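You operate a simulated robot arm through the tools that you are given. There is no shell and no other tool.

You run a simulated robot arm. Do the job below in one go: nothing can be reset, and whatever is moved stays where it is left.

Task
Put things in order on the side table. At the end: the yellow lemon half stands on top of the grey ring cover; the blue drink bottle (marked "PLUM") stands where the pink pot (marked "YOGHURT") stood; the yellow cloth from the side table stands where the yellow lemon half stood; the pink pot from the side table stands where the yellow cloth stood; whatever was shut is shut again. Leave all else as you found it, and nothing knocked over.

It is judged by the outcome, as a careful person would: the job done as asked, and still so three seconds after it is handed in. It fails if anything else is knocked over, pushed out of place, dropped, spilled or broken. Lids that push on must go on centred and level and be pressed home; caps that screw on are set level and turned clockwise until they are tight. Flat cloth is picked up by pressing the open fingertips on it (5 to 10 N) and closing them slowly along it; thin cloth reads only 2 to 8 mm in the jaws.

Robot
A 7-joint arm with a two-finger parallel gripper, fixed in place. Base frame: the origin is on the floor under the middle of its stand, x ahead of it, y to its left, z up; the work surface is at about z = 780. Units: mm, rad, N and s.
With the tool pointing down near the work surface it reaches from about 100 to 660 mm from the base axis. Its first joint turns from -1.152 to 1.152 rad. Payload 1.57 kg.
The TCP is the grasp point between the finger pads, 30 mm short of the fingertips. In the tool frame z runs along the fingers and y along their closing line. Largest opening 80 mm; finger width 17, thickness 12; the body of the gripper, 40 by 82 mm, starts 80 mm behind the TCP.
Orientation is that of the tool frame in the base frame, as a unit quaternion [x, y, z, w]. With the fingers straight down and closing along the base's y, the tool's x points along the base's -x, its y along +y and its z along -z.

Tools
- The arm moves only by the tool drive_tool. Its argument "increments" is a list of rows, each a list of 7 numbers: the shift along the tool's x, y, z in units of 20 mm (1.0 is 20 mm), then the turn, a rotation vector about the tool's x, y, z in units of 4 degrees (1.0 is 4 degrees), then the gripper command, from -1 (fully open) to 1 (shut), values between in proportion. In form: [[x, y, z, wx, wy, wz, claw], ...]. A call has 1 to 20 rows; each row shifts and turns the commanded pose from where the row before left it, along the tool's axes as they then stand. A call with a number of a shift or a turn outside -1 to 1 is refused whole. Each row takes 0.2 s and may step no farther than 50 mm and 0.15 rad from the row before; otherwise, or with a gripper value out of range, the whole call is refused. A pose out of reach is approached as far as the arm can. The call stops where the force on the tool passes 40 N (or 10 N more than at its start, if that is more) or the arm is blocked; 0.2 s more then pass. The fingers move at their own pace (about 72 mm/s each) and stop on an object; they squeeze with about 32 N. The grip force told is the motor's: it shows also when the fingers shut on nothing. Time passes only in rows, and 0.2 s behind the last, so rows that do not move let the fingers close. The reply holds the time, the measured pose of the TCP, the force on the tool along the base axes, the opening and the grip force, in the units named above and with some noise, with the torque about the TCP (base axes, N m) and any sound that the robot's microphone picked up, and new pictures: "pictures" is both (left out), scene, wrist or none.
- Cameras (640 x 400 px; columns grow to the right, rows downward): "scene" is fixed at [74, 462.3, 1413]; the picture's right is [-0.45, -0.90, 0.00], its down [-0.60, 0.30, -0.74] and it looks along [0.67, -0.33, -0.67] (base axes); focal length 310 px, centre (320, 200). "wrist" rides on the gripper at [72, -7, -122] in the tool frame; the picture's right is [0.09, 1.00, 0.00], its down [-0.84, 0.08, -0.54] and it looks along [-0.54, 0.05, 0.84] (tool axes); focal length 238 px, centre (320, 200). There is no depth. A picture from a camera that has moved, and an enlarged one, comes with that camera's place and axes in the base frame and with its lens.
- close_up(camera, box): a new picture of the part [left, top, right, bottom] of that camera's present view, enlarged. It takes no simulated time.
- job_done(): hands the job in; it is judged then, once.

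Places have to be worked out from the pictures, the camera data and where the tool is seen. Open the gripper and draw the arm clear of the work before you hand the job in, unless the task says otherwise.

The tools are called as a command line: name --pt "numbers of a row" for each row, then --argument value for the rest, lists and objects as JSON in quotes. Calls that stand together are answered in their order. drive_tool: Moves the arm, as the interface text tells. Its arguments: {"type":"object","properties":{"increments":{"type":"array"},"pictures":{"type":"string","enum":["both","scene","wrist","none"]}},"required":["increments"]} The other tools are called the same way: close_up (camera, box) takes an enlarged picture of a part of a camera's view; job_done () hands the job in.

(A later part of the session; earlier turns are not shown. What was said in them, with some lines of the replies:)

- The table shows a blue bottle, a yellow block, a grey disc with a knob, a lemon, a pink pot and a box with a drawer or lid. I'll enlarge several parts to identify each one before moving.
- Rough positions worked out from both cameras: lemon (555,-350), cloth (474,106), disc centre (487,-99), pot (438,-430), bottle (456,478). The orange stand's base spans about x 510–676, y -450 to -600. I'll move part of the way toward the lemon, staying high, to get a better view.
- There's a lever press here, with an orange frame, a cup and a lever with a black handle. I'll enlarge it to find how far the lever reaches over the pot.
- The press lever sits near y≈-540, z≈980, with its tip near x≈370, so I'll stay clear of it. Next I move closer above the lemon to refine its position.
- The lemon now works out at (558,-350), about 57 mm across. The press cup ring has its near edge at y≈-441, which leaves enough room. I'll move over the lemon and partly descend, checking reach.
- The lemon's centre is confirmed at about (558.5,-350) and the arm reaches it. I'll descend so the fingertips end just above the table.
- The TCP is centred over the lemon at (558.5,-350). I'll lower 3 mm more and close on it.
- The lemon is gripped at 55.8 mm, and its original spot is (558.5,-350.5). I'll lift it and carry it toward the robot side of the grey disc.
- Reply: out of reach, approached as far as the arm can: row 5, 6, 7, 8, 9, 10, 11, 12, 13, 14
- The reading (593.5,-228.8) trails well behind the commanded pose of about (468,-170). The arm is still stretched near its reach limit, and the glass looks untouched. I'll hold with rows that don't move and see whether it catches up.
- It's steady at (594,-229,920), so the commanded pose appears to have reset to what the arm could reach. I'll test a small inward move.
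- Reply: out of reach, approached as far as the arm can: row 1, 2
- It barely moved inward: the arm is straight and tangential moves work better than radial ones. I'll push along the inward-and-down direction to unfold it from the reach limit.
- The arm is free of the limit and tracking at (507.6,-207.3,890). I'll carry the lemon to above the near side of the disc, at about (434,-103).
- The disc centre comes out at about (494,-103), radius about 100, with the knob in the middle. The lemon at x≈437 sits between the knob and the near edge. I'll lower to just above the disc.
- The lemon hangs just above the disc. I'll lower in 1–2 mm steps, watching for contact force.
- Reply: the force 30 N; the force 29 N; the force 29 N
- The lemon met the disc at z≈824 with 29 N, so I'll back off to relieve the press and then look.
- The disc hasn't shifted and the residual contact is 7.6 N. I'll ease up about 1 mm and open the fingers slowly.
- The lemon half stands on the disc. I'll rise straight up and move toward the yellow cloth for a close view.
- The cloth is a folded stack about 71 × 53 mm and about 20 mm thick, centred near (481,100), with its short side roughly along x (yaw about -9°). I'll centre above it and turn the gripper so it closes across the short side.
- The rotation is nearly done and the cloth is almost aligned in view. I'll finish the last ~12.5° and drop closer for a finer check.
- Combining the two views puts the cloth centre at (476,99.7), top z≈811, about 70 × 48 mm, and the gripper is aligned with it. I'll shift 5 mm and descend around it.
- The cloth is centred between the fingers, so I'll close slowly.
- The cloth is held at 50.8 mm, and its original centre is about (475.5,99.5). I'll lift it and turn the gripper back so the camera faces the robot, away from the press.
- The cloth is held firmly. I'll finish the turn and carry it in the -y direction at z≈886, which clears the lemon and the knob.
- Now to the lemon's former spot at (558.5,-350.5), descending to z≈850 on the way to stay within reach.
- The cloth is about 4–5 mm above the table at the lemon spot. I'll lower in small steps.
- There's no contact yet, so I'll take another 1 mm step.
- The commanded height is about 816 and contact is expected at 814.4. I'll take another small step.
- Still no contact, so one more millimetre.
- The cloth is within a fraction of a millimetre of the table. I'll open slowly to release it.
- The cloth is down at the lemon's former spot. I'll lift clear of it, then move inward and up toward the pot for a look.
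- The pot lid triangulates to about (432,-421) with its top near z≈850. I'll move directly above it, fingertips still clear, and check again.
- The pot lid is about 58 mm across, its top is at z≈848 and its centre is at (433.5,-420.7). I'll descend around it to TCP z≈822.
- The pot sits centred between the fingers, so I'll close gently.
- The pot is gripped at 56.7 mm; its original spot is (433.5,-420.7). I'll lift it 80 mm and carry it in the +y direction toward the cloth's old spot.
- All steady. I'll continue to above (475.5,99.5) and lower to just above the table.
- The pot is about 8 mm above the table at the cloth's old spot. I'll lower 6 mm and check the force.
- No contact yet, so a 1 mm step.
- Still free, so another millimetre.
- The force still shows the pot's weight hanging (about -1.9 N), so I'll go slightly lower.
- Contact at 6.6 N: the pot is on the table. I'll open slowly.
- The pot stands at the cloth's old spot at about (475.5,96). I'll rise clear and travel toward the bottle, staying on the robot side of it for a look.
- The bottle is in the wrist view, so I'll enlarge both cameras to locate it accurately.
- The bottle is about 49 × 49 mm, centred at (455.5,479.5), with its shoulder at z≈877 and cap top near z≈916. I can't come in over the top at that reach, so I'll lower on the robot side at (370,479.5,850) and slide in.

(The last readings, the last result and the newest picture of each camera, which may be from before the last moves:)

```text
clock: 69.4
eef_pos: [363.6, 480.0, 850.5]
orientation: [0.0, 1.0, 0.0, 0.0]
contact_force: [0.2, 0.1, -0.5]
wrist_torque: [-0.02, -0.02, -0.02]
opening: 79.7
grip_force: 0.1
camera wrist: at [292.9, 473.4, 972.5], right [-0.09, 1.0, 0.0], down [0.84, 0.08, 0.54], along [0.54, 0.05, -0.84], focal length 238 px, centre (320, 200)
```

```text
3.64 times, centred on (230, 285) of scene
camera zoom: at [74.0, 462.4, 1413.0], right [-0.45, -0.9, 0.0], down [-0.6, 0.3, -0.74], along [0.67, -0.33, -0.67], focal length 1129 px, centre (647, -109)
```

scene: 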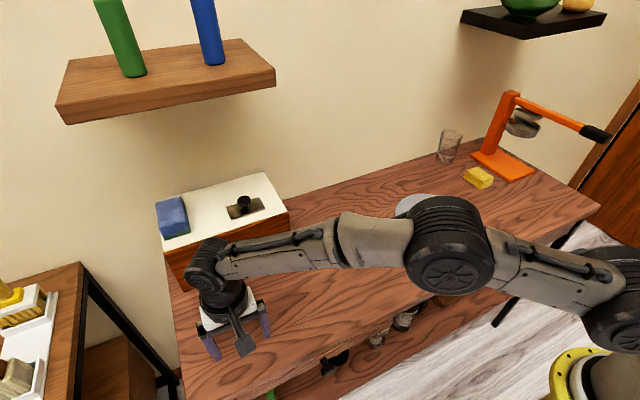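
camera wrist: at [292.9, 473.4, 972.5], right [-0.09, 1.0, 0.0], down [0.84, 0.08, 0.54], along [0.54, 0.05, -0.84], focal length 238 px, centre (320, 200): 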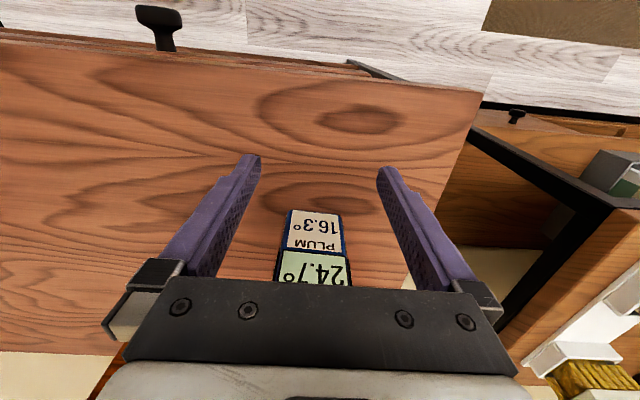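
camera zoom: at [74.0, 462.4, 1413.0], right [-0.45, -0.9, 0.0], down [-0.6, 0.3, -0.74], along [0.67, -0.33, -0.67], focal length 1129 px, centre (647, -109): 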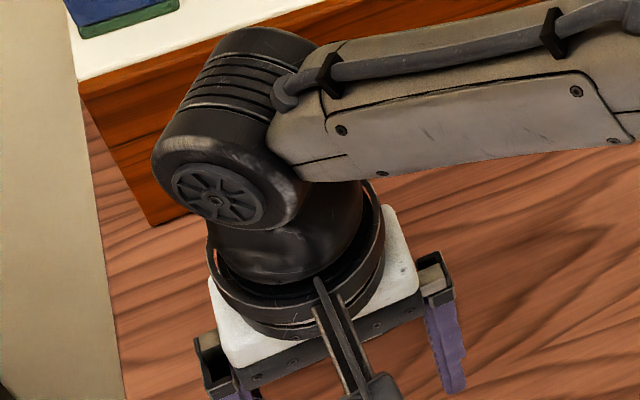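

The bottle's base edge gives a centre of about (456,481), and the fingers straddle that line. I'll raise 5 mm for cap clearance and slide in along +x.

drive_tool --pt "-0.5 0.05 -0.25 0 0 0 -1" --pt "-0.8 0 0 0 0 0 -1" --pt "-0.8 0 0 0 0 0 -1" --pt "0 0 0 0 0 0 -1"

close_up --camera "wrist" --box '[220, 120, 420, 300]'

close_up --camera "scene" --box '[150, 200, 310, 350]'

```text
clock: 70.4
eef_pos: [406.8, 480.3, 854.7]
orientation: [0.0, 1.0, -0.001, 0.0]
contact_force: [-0.8, 0.2, 0.2]
wrist_torque: [0.0, -0.02, -0.01]
opening: 80.1
grip_force: 0.0
camera wrist: at [334.9, 473.8, 977.4], right [-0.09, 1.0, 0.0], down [0.84, 0.08, 0.54], along [0.54, 0.05, -0.84], focal length 238 px, centre (320, 200)
```

scene: 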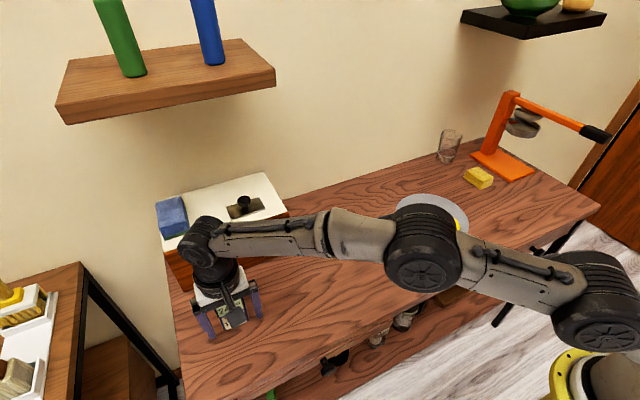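
wrist: 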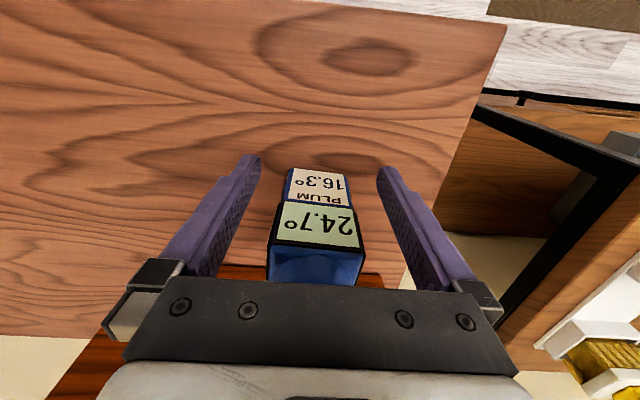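

```text
2.22 times, centred on (320, 210) of wrist
camera zoom: at [334.9, 473.8, 977.4], right [-0.09, 1.0, 0.0], down [0.84, 0.08, 0.54], along [0.54, 0.05, -0.84], focal length 530 px, centre (320, 178)
```

zoom: 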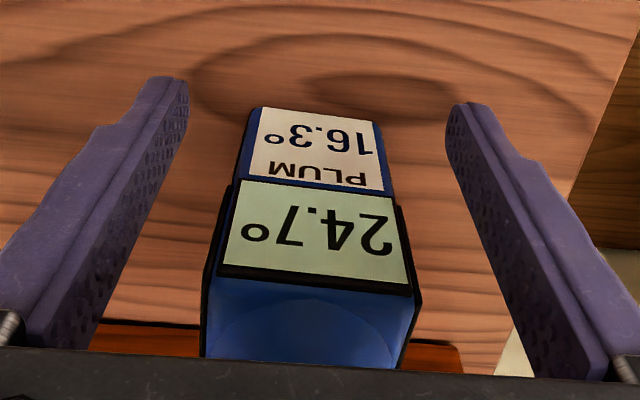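

```text
2.67 times, centred on (230, 275) of scene
camera zoom: at [74.0, 462.3, 1413.0], right [-0.45, -0.9, 0.0], down [-0.6, 0.3, -0.74], along [0.67, -0.33, -0.67], focal length 828 px, centre (560, 0)
```

zoom: 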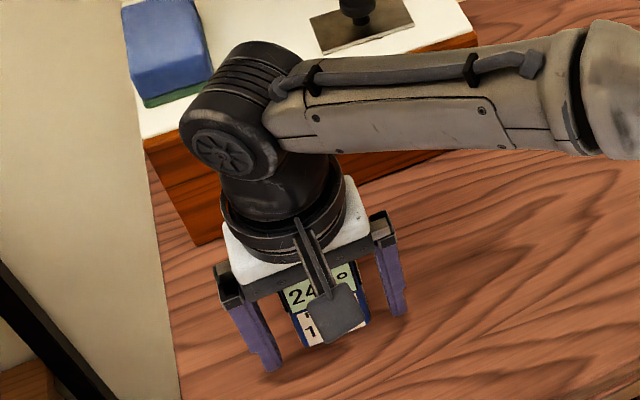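

Clearances look fine: the cap is under the palm and the box is well behind. I'll slide the remaining ~49 mm.

drive_tool --pt "-0.7 0.02 0 0 0 0 -1" --pt "-0.7 0 0 0 0 0 -1" --pt "-0.6 0 0 0 0 0 -1" --pt "-0.45 0 0 0 0 0 -1" --pt "0 0 0 0 0 0 -1"

close_up --camera "scene" --box '[150, 200, 310, 350]'

```text
clock: 71.6
eef_pos: [455.4, 481.0, 856.4]
orientation: [-0.001, 1.0, 0.001, -0.001]
contact_force: [0.2, 0.5, 0.0]
wrist_torque: [0.01, 0.01, 0.0]
opening: 80.1
grip_force: 0.1
camera wrist: at [382.8, 473.9, 978.1], right [-0.09, 1.0, 0.0], down [0.84, 0.08, 0.54], along [0.54, 0.05, -0.84], focal length 238 px, centre (320, 200)
```

scene: 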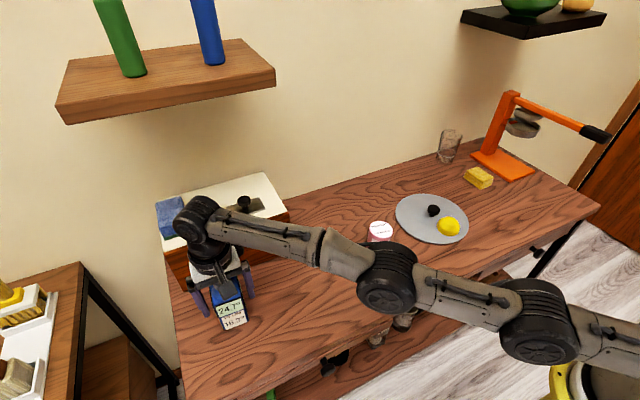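
wrist: 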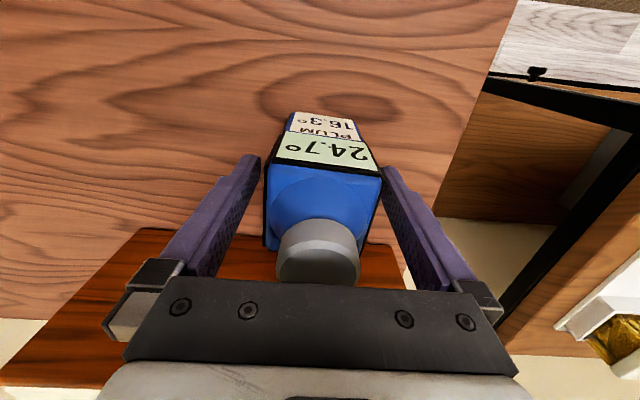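

```text
2.67 times, centred on (230, 275) of scene
camera zoom: at [74.0, 462.3, 1413.0], right [-0.45, -0.9, 0.0], down [-0.6, 0.3, -0.74], along [0.67, -0.33, -0.67], focal length 828 px, centre (560, 0)
```

zoom: 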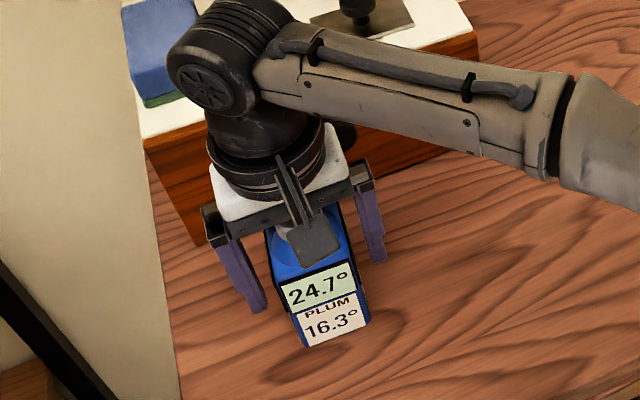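

The bottle is centred in the jaws at about (455,482). I'll close gently.

drive_tool --pt "0 0 0 0 0 0 -0.7" --pt "0 0 0 0 0 0 -0.5" --pt "0 0 0 0 0 0 -0.35" --pt "0 0 0 0 0 0 -0.2" --pt "0 0 0 0 0 0 0" --pt "0 0 0 0 0 0 0.1" --pt "0 0 0 0 0 0 0.1"

```text
clock: 73.2
eef_pos: [454.4, 479.3, 855.2]
orientation: [0.0, 1.0, 0.001, 0.0]
contact_force: [0.4, -1.2, 0.7]
wrist_torque: [-0.08, -0.04, -0.05]
opening: 54.5
grip_force: 31.9
camera wrist: at [382.7, 474.1, 978.1], right [-0.09, 1.0, 0.0], down [0.84, 0.08, 0.54], along [0.54, 0.05, -0.84], focal length 238 px, centre (320, 200)
```

scene: 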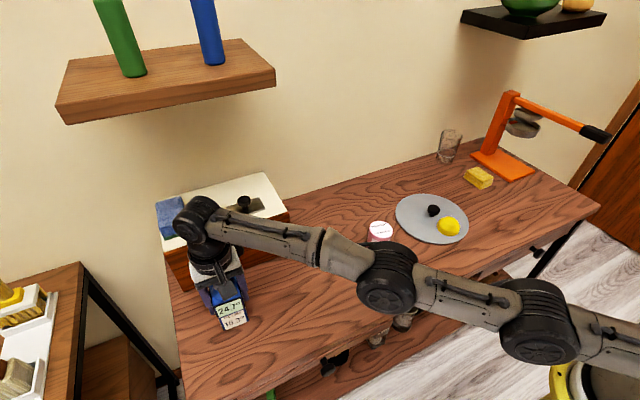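
wrist: 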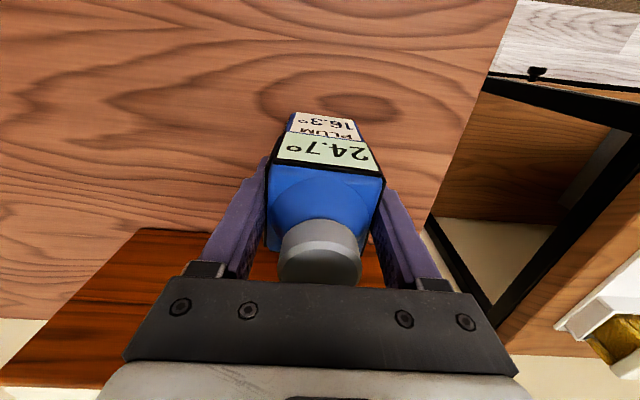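

The bottle is gripped at 54.5 mm with the TCP at z≈855.5. I'll lift slightly, then move inward and up, then carry it along x≈350 to pass in front of everything.

drive_tool --pt "0 0 -0.3 0 0 0 0.1" --pt "0.3 0 -0.4 0 0 0 0.1" --pt "0.7 0 -0.5 0 0 0 0.1" --pt "0.8 -0.3 -0.6 0 0 0 0.1" --pt "0.8 -0.6 -0.6 0 0 0 0.1" --pt "0.8 -0.9 -0.4 0 0 0 0.1" --pt "0.8 -0.9 -0.2 0 0 0 0.1" --pt "0 0 0 0 0 0 0.1"

close_up --camera "scene" --box '[150, 200, 350, 370]'

```text
clock: 75.0
eef_pos: [402.0, 464.2, 920.2]
orientation: [0.0, 1.0, 0.001, 0.001]
contact_force: [0.5, 0.3, -2.1]
wrist_torque: [0.0, 0.02, 0.0]
opening: 53.8
grip_force: 31.9
out of reach, approached as far as the arm can: row 4, 5, 6, 7
camera wrist: at [330.6, 457.9, 1042.6], right [-0.09, 1.0, 0.0], down [0.84, 0.08, 0.54], along [0.54, 0.05, -0.84], focal length 238 px, centre (320, 200)
```

scene: 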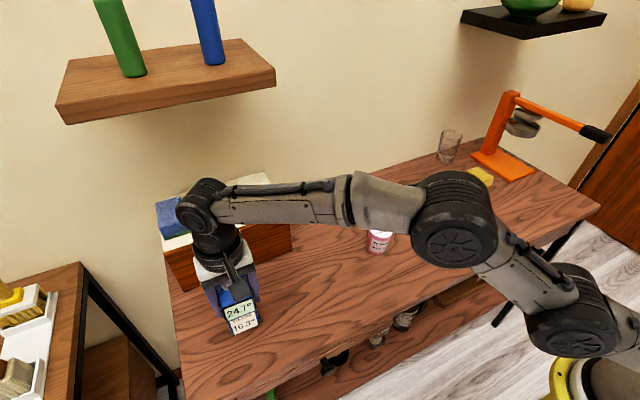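
wrist: 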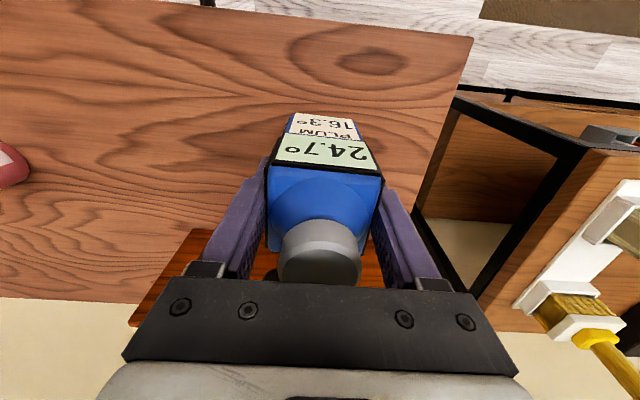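

```text
2.35 times, centred on (250, 285) of scene
camera zoom: at [74.0, 462.4, 1412.9], right [-0.45, -0.9, 0.0], down [-0.6, 0.3, -0.74], along [0.67, -0.33, -0.67], focal length 730 px, centre (485, 0)
```

zoom: 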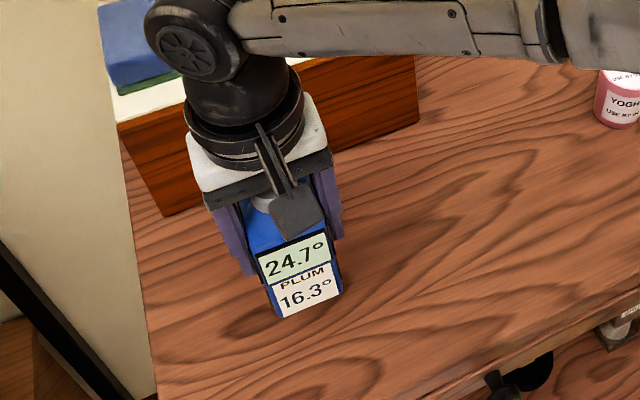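

The bottle is lifted at (402,464,920) and upright, though the arm is near its limit again. I'll continue inward and check tracking.

drive_tool --pt "0.8 -0.6 0.2 0 0 0 0.1" --pt "0.8 -0.6 0.2 0 0 0 0.1" --pt "0 0 0 0 0 0 0.1" --pictures "none"

```text
clock: 75.8
eef_pos: [369.5, 440.4, 911.8]
orientation: [0.0, 1.0, 0.0, 0.0]
contact_force: [0.2, -0.3, -2.2]
wrist_torque: [0.03, -0.01, -0.03]
opening: 53.8
grip_force: 31.6
```

It's tracking well at (369.5,440,912). I'll carry the bottle in the -y direction at x≈350.

drive_tool --pt "0.1 -1 0 0 0 0 0.1" --pt "0.1 -1 0 0 0 0 0.1" --pt "0.1 -1 0 0 0 0 0.1" --pt "0.1 -1 0 0 0 0 0.1" --pt "0.1 -1 0 0 0 0 0.1" --pt "0.1 -1 0 0 0 0 0.1" --pt "0.1 -1 0 0 0 0 0.1" --pt "0.1 -1 0 0 0 0 0.1" --pt "0.1 -1 0 0 0 0 0.1" --pt "0.1 -1 0 0 0 0 0.1" --pt "0 -1 0 0 0 0 0.1" --pt "0 -1 0 0 0 0 0.1" --pt "0 -1 0 0 0 0 0.1" --pt "0 -1 0 0 0 0 0.1" --pt "0 -1 0 0 0 0 0.1" --pt "0 -1 0 0 0 0 0.1" --pt "0 -1 0 0 0 0 0.1" --pt "0 -1 0 0 0 0 0.1" --pt "0 -1 0 0 0 0 0.1" --pt "0 -1 0 0 0 0 0.1"

```text
clock: 80.0
eef_pos: [349.5, 39.2, 912.9]
orientation: [0.0, 1.0, -0.001, -0.001]
contact_force: [0.1, 0.5, -2.3]
wrist_torque: [0.01, 0.01, 0.0]
opening: 53.9
grip_force: 32.4
camera wrist: at [278.8, 32.8, 1034.1], right [-0.09, 1.0, 0.0], down [0.84, 0.08, 0.54], along [0.54, 0.05, -0.84], focal length 238 px, centre (320, 200)
```

scene: 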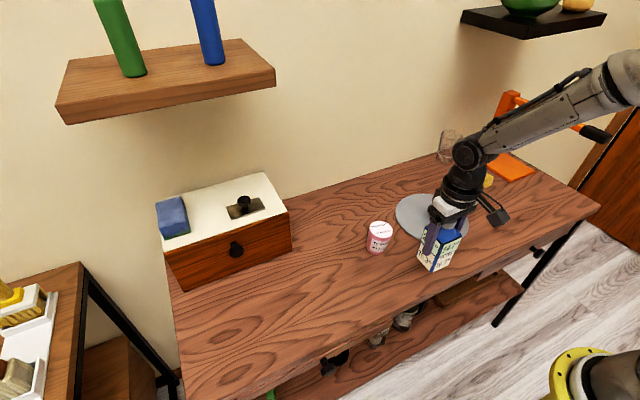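
wrist: 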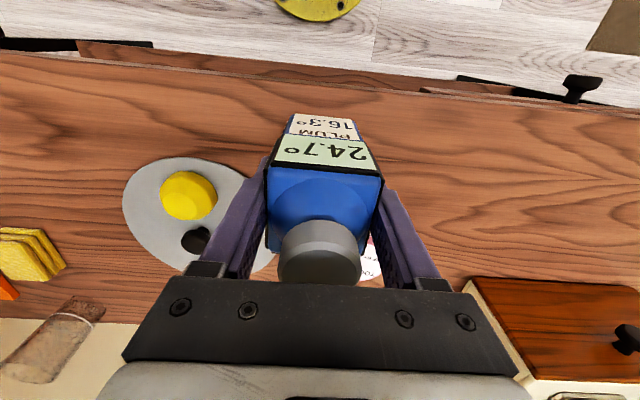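

All is steady and the bottle is upright. I'll continue in the -y direction at the same x.

drive_tool --pt "0 -1 0 0 0 0 0.1" --pt "0 -1 0 0 0 0 0.1" --pt "0 -1 0 0 0 0 0.1" --pt "0 -1 0 0 0 0 0.1" --pt "0 -1 0 0 0 0 0.1" --pt "0 -1 0 0 0 0 0.1" --pt "0 -1 0 0 0 0 0.1" --pt "0 -1 0 0 0 0 0.1" --pt "0 -1 0 0 0 0 0.1" --pt "0 -1 0 0 0 0 0.1" --pt "0 -1 0 0 0 0 0.1" --pt "0 -1 0 0 0 0 0.1" --pt "0 -1 0 0 0 0 0.1" --pt "-0.1 -1 0 0 0 0 0.1" --pt "-0.3 -1 0 0 0 0 0.1" --pt "-0.4 -1 0 0 0 0 0.1" --pt "-0.4 -1 0 0 0 0 0.1" --pt "-0.5 -1 0 0 0 0 0.1" --pt "-0.5 -1 0 0 0 0 0.1" --pt "-0.5 -1 0 0 0 0 0.1"

```text
clock: 84.2
eef_pos: [404.6, -360.5, 912.4]
orientation: [0.0, 1.0, 0.001, 0.0]
contact_force: [0.4, -0.1, -2.7]
wrist_torque: [-0.03, 0.01, 0.03]
opening: 53.9
grip_force: 32.0
camera wrist: at [333.7, -367.7, 1034.3], right [-0.09, 1.0, 0.0], down [0.84, 0.08, 0.54], along [0.54, 0.05, -0.84], focal length 238 px, centre (320, 200)
```

scene: 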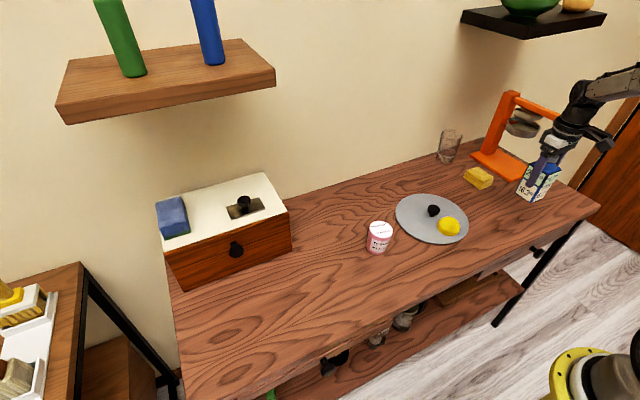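
wrist: 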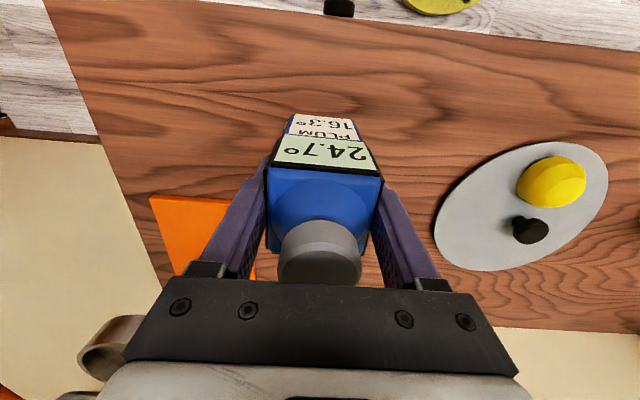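

Next, place the bottle at (433.5,-420.7). I'll move over the spot and lower most of the way.

drive_tool --pt "-0.48 -1 0 0 0 0 0.1" --pt "-0.48 -1 0 0 0 0 0.1" --pt "-0.48 -1 0 0 0 0 0.1" --pt "0 0 0.7 0 0 0 0.1" --pt "0 0 0.8 0 0 0 0.1" --pt "0 0 0.6 0 0 0 0.1" --pt "0 0 0.2 0 0 0 0.1" --pt "0 0 0 0 0 0 0.1"

close_up --camera "scene" --box '[430, 80, 630, 220]'

```text
clock: 86.0
eef_pos: [432.1, -420.0, 865.0]
orientation: [0.0, 1.0, 0.0, 0.001]
contact_force: [-0.3, 0.2, -1.8]
wrist_torque: [0.03, -0.01, 0.0]
opening: 53.7
grip_force: 32.4
camera wrist: at [361.9, -426.6, 987.7], right [-0.09, 1.0, 0.0], down [0.84, 0.08, 0.54], along [0.54, 0.05, -0.84], focal length 238 px, centre (320, 200)
```

scene: 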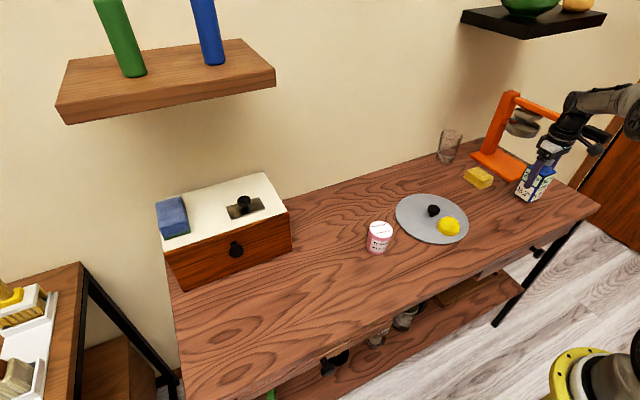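
wrist: 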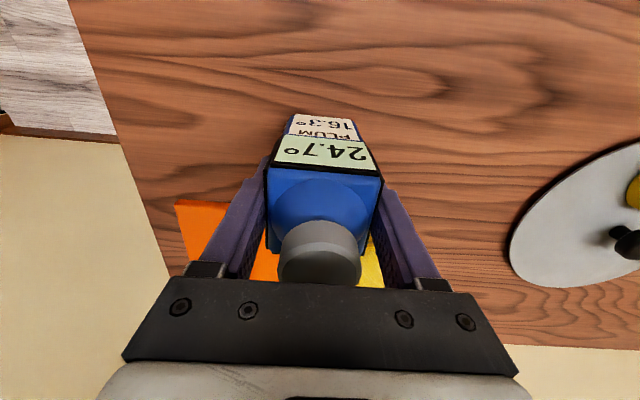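

```text
2.86 times, centred on (530, 150) of scene
camera zoom: at [74.0, 462.3, 1413.0], right [-0.45, -0.9, 0.0], down [-0.6, 0.3, -0.74], along [0.67, -0.33, -0.67], focal length 887 px, centre (-280, 343)
```

zoom: 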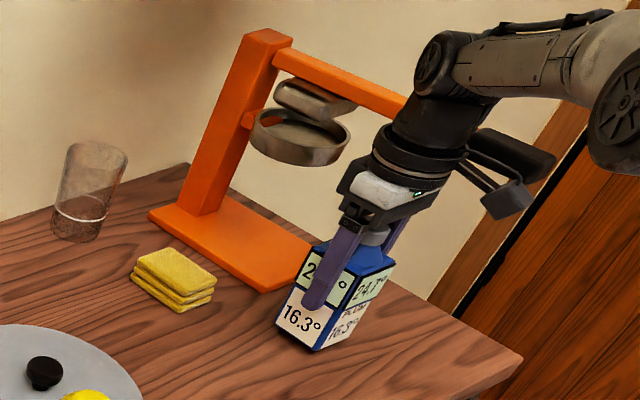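

The bottle is about 10 mm above the table, so I'll lower 7 mm and check.

drive_tool --pt "-0.03 0 0.2 0 0 0 0.1" --pt "0 0 0.15 0 0 0 0.1" --pt "0 0 0 0 0 0 0.1" --pictures "none"

```text
clock: 86.8
eef_pos: [432.7, -420.0, 858.8]
orientation: [-0.001, 1.0, 0.0, 0.0]
contact_force: [0.1, 0.7, -2.1]
wrist_torque: [0.02, 0.01, -0.01]
opening: 53.7
grip_force: 32.2
```

It's still hanging free, so I'll go another 1.6 mm.

drive_tool --pt "0 0 0.08 0 0 0 0.1" --pt "0 0 0 0 0 0 0.1" --pictures "none"

```text
clock: 87.4
eef_pos: [434.7, -419.5, 857.1]
orientation: [0.0, 1.0, 0.0, 0.0]
contact_force: [-0.3, 0.6, -1.7]
wrist_torque: [0.02, -0.02, -0.01]
opening: 54.0
grip_force: 32.0
```

Still free, so another millimetre.

drive_tool --pt "0 0 0.05 0 0 0 0.1" --pt "0 0 0 0 0 0 0.1" --pictures "none"

```text
clock: 88.0
eef_pos: [433.7, -420.3, 856.4]
orientation: [0.001, 1.0, 0.0, 0.0]
contact_force: [-0.2, -0.2, -1.4]
wrist_torque: [0.03, -0.02, -0.01]
opening: 53.6
grip_force: 32.1
```

Nearly there, so another 0.8 mm.

drive_tool --pt "0 0 0.04 0 0 0 0.1" --pt "0 0 0 0 0 0 0.1" --pictures "none"

```text
clock: 88.6
eef_pos: [434.6, -419.6, 855.5]
orientation: [0.0, 1.0, 0.0, -0.001]
contact_force: [-1.6, 1.8, 2.8]
wrist_torque: [0.18, -0.07, 0.04]
opening: 53.5
grip_force: 32.0
```

Contact: the bottle's weight is now on the table. I'll open slowly and check.

drive_tool --pt "0 0 0 0 0 0 -0.1" --pt "0 0 0 0 0 0 -0.3" --pt "0 0 0 0 0 0 -0.36" --pt "0 0 0 0 0 0 -0.45" --pt "0 0 0 0 0 0 -0.55" --pt "0 0 0 0 0 0 -0.7" --pt "0 0 0 0 0 0 -0.85" --pt "0 0 0 0 0 0 -1" --pt "0 0 0 0 0 0 -1"

close_up --camera "scene" --box '[430, 80, 630, 220]'

```text
clock: 90.6
eef_pos: [434.4, -419.9, 855.9]
orientation: [0.0, 1.0, 0.0, 0.0]
contact_force: [0.1, -0.1, 0.4]
wrist_torque: [-0.02, 0.01, -0.02]
opening: 80.1
grip_force: 0.0
camera wrist: at [362.9, -426.7, 977.8], right [-0.09, 1.0, 0.0], down [0.84, 0.08, 0.54], along [0.54, 0.05, -0.84], focal length 238 px, centre (320, 200)
```

scene: 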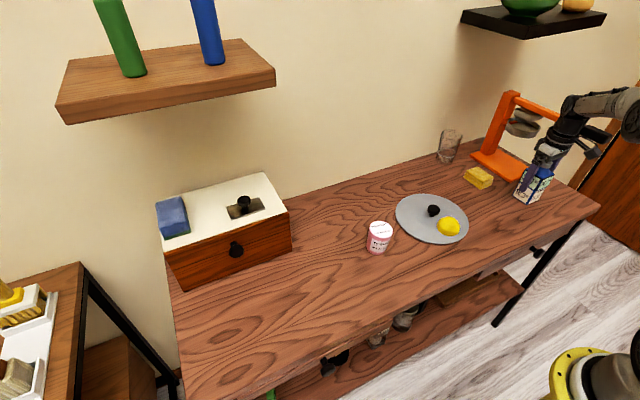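
wrist: 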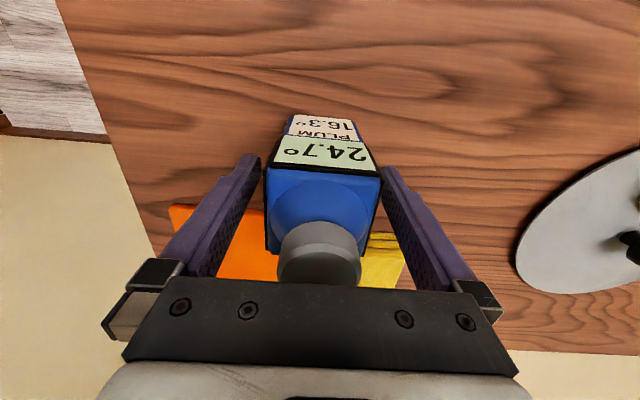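

```text
2.86 times, centred on (530, 150) of scene
camera zoom: at [74.0, 462.3, 1413.0], right [-0.45, -0.9, 0.0], down [-0.6, 0.3, -0.74], along [0.67, -0.33, -0.67], focal length 887 px, centre (-280, 343)
```

zoom: 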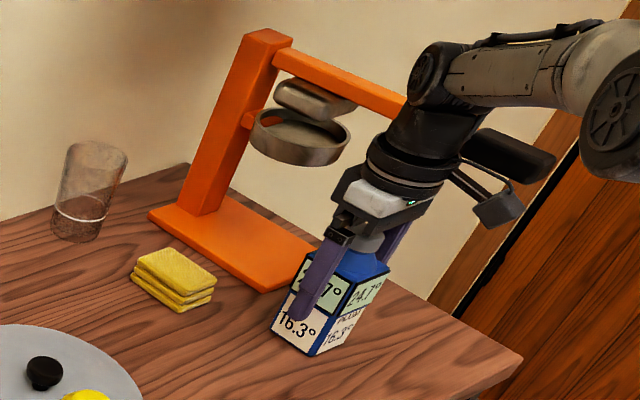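

The bottle stands on the pot's former spot. I'll back straight out toward the robot, keeping the fingers straddling the bottle until they're clear.

drive_tool --pt "0.3 0 0 0 0 0 -1" --pt "0.6 0 0 0 0 0 -1" --pt "0.8 0 0 0 0 0 -1" --pt "0.8 0 0 0 0 0 -1" --pt "0.9 0 0 0 0 0 -1" --pt "0.9 0 0 0 0 0 -1" --pt "0 0 0 0 0 0 -1"

close_up --camera "wrist" --box '[200, 100, 440, 290]'

close_up --camera "scene" --box '[430, 80, 630, 220]'

```text
clock: 92.2
eef_pos: [347.9, -420.0, 855.5]
orientation: [-0.001, 1.0, 0.0, 0.0]
contact_force: [-0.9, -0.2, -0.8]
wrist_torque: [-0.01, 0.0, -0.03]
opening: 80.3
grip_force: 0.2
camera wrist: at [276.8, -426.3, 977.4], right [-0.09, 1.0, 0.0], down [0.84, 0.08, 0.54], along [0.54, 0.05, -0.84], focal length 238 px, centre (320, 200)
```

scene: 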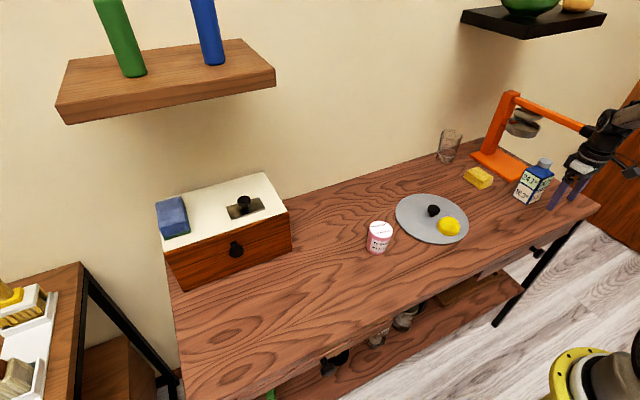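
wrist: 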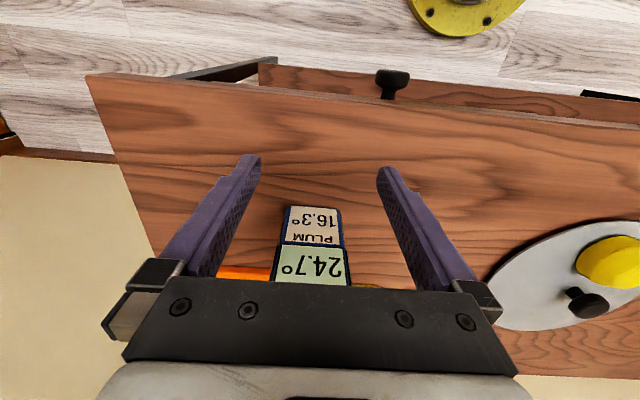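

```text
2.11 times, centred on (320, 195) of wrist
camera zoom: at [276.8, -426.3, 977.4], right [-0.09, 1.0, 0.0], down [0.84, 0.08, 0.54], along [0.54, 0.05, -0.84], focal length 502 px, centre (320, 210)
```

zoom: 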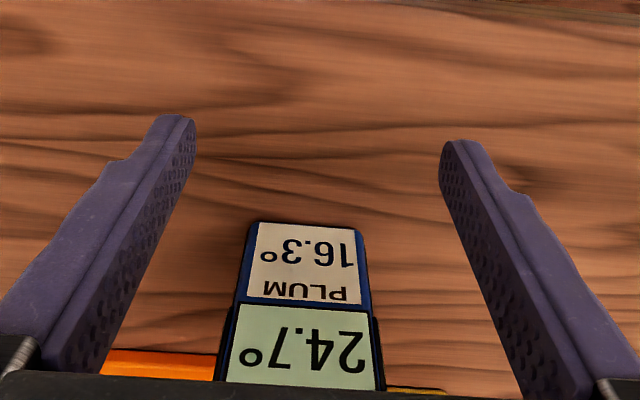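

```text
2.86 times, centred on (530, 150) of scene
camera zoom: at [74.0, 462.4, 1413.0], right [-0.45, -0.9, 0.0], down [-0.6, 0.3, -0.74], along [0.67, -0.33, -0.67], focal length 887 px, centre (-280, 343)
```

zoom: 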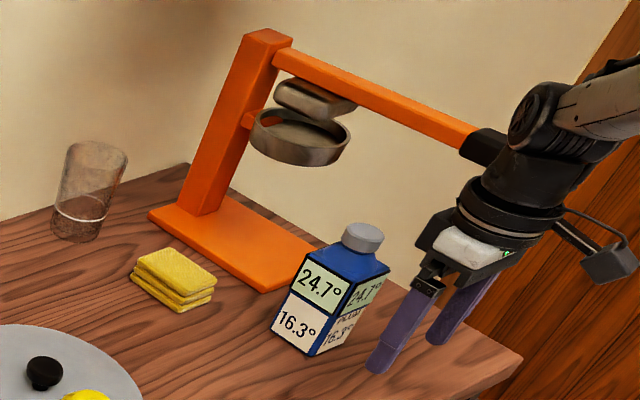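

The bottle stands upright at about (438,-420). I'll retreat up and toward the starting pose, clear of everything, and review the whole scene.

drive_tool --pt "0 0.6 -0.6 0 0 0 -1" --pt "0 1 -0.6 0 0 0 -1" --pt "0 1 -0.6 0 0 0 -1" --pt "0 1 -0.6 0 0 0 -1" --pt "0 1 -0.6 0 0 0 -1" --pt "0 1 -0.6 0 0 0 -1" --pt "0 1 -0.6 0 0 0 -1" --pt "0 1 -0.6 0 0 0 -1" --pt "0 1 -0.6 0 0 0 -1" --pt "0 1 -0.6 0 0 0 -1" --pt "0 1 -0.6 0 0 0 -1" --pt "0 1 -0.6 0 0 0 -1" --pt "0 1 -0.6 0 0 0 -1" --pt "0 1 -0.6 0 0 0 -1" --pt "0 1 -0.6 0 0 0 -1" --pt "0 1 -0.6 0 0 0 -1" --pt "0 0 0 0 0 0 -1"

close_up --camera "scene" --box '[340, 100, 620, 280]'

close_up --camera "scene" --box '[130, 150, 410, 350]'

```text
clock: 95.8
eef_pos: [349.0, -108.1, 1048.0]
orientation: [-0.001, 1.0, 0.0, 0.001]
contact_force: [1.1, 0.3, 0.0]
wrist_torque: [0.0, 0.03, -0.01]
opening: 80.3
grip_force: 0.0
camera wrist: at [277.6, -115.0, 1169.9], right [-0.09, 1.0, 0.0], down [0.84, 0.08, 0.54], along [0.54, 0.05, -0.84], focal length 238 px, centre (320, 200)
```

scene: 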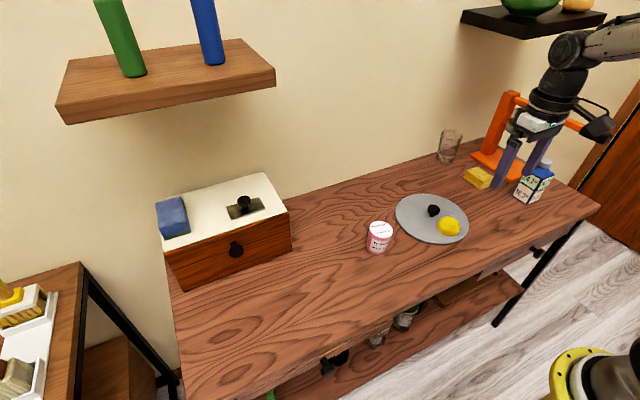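
wrist: 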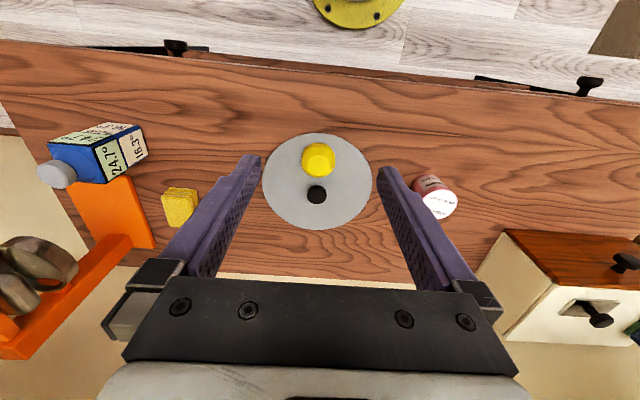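

```text
2.22 times, centred on (480, 190) of scene
camera zoom: at [74.0, 462.4, 1413.0], right [-0.45, -0.9, 0.0], down [-0.6, 0.3, -0.74], along [0.67, -0.33, -0.67], focal length 690 px, centre (-36, 222)
```

zoom: 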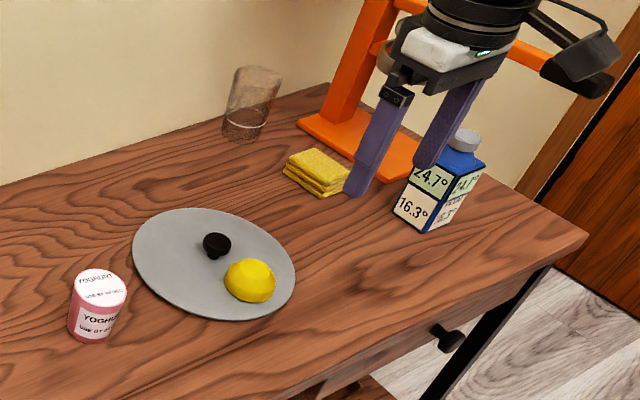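

```text
2.00 times, centred on (270, 250) of scene
camera zoom: at [74.0, 462.4, 1413.0], right [-0.45, -0.9, 0.0], down [-0.6, 0.3, -0.74], along [0.67, -0.33, -0.67], focal length 621 px, centre (420, 100)
```

zoom: 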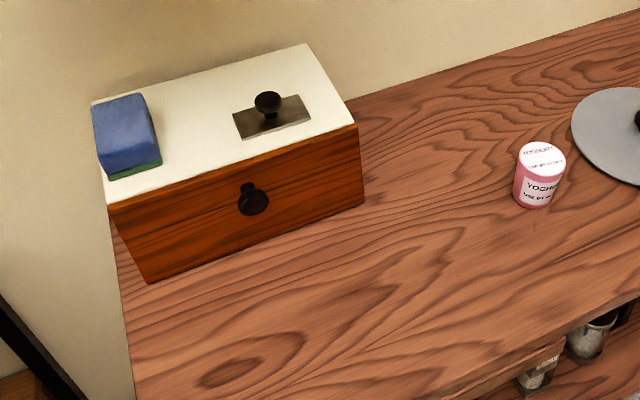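

The review shows all four items in place: the lemon half on the grey cover, the cloth where the lemon was, the pot where the cloth was and the bottle upright where the pot was. The disc, glass, press and box haven't moved and nothing was opened. The gripper is open and the arm is clear, so I'm handing in the job.

job_done

```text
The job is handed in.
```

The side table is set out as you asked, and the job is handed in. I haven't seen a result from the judging yet.

- **Lemon half:** it stands on the grey ring cover, beside the knob on the robot's side.
- **Yellow cloth:** it stands where the lemon half stood, turned roughly a quarter turn from how it lay before.
- **Pink pot:** it stands where the cloth stood, about 4 mm off its centre because it shifted slightly as I let go.
- **Blue PLUM bottle:** it stands upright where the pink pot stood, within about 5 mm.

I opened nothing, so whatever was shut is still shut. In the last pictures the cover, glass, press and box looked unmoved and nothing had fallen over. The lemon went onto the cover harder than intended, at about 29 N, but the cover did not shift. The gripper is open and the arm is clear of the table.
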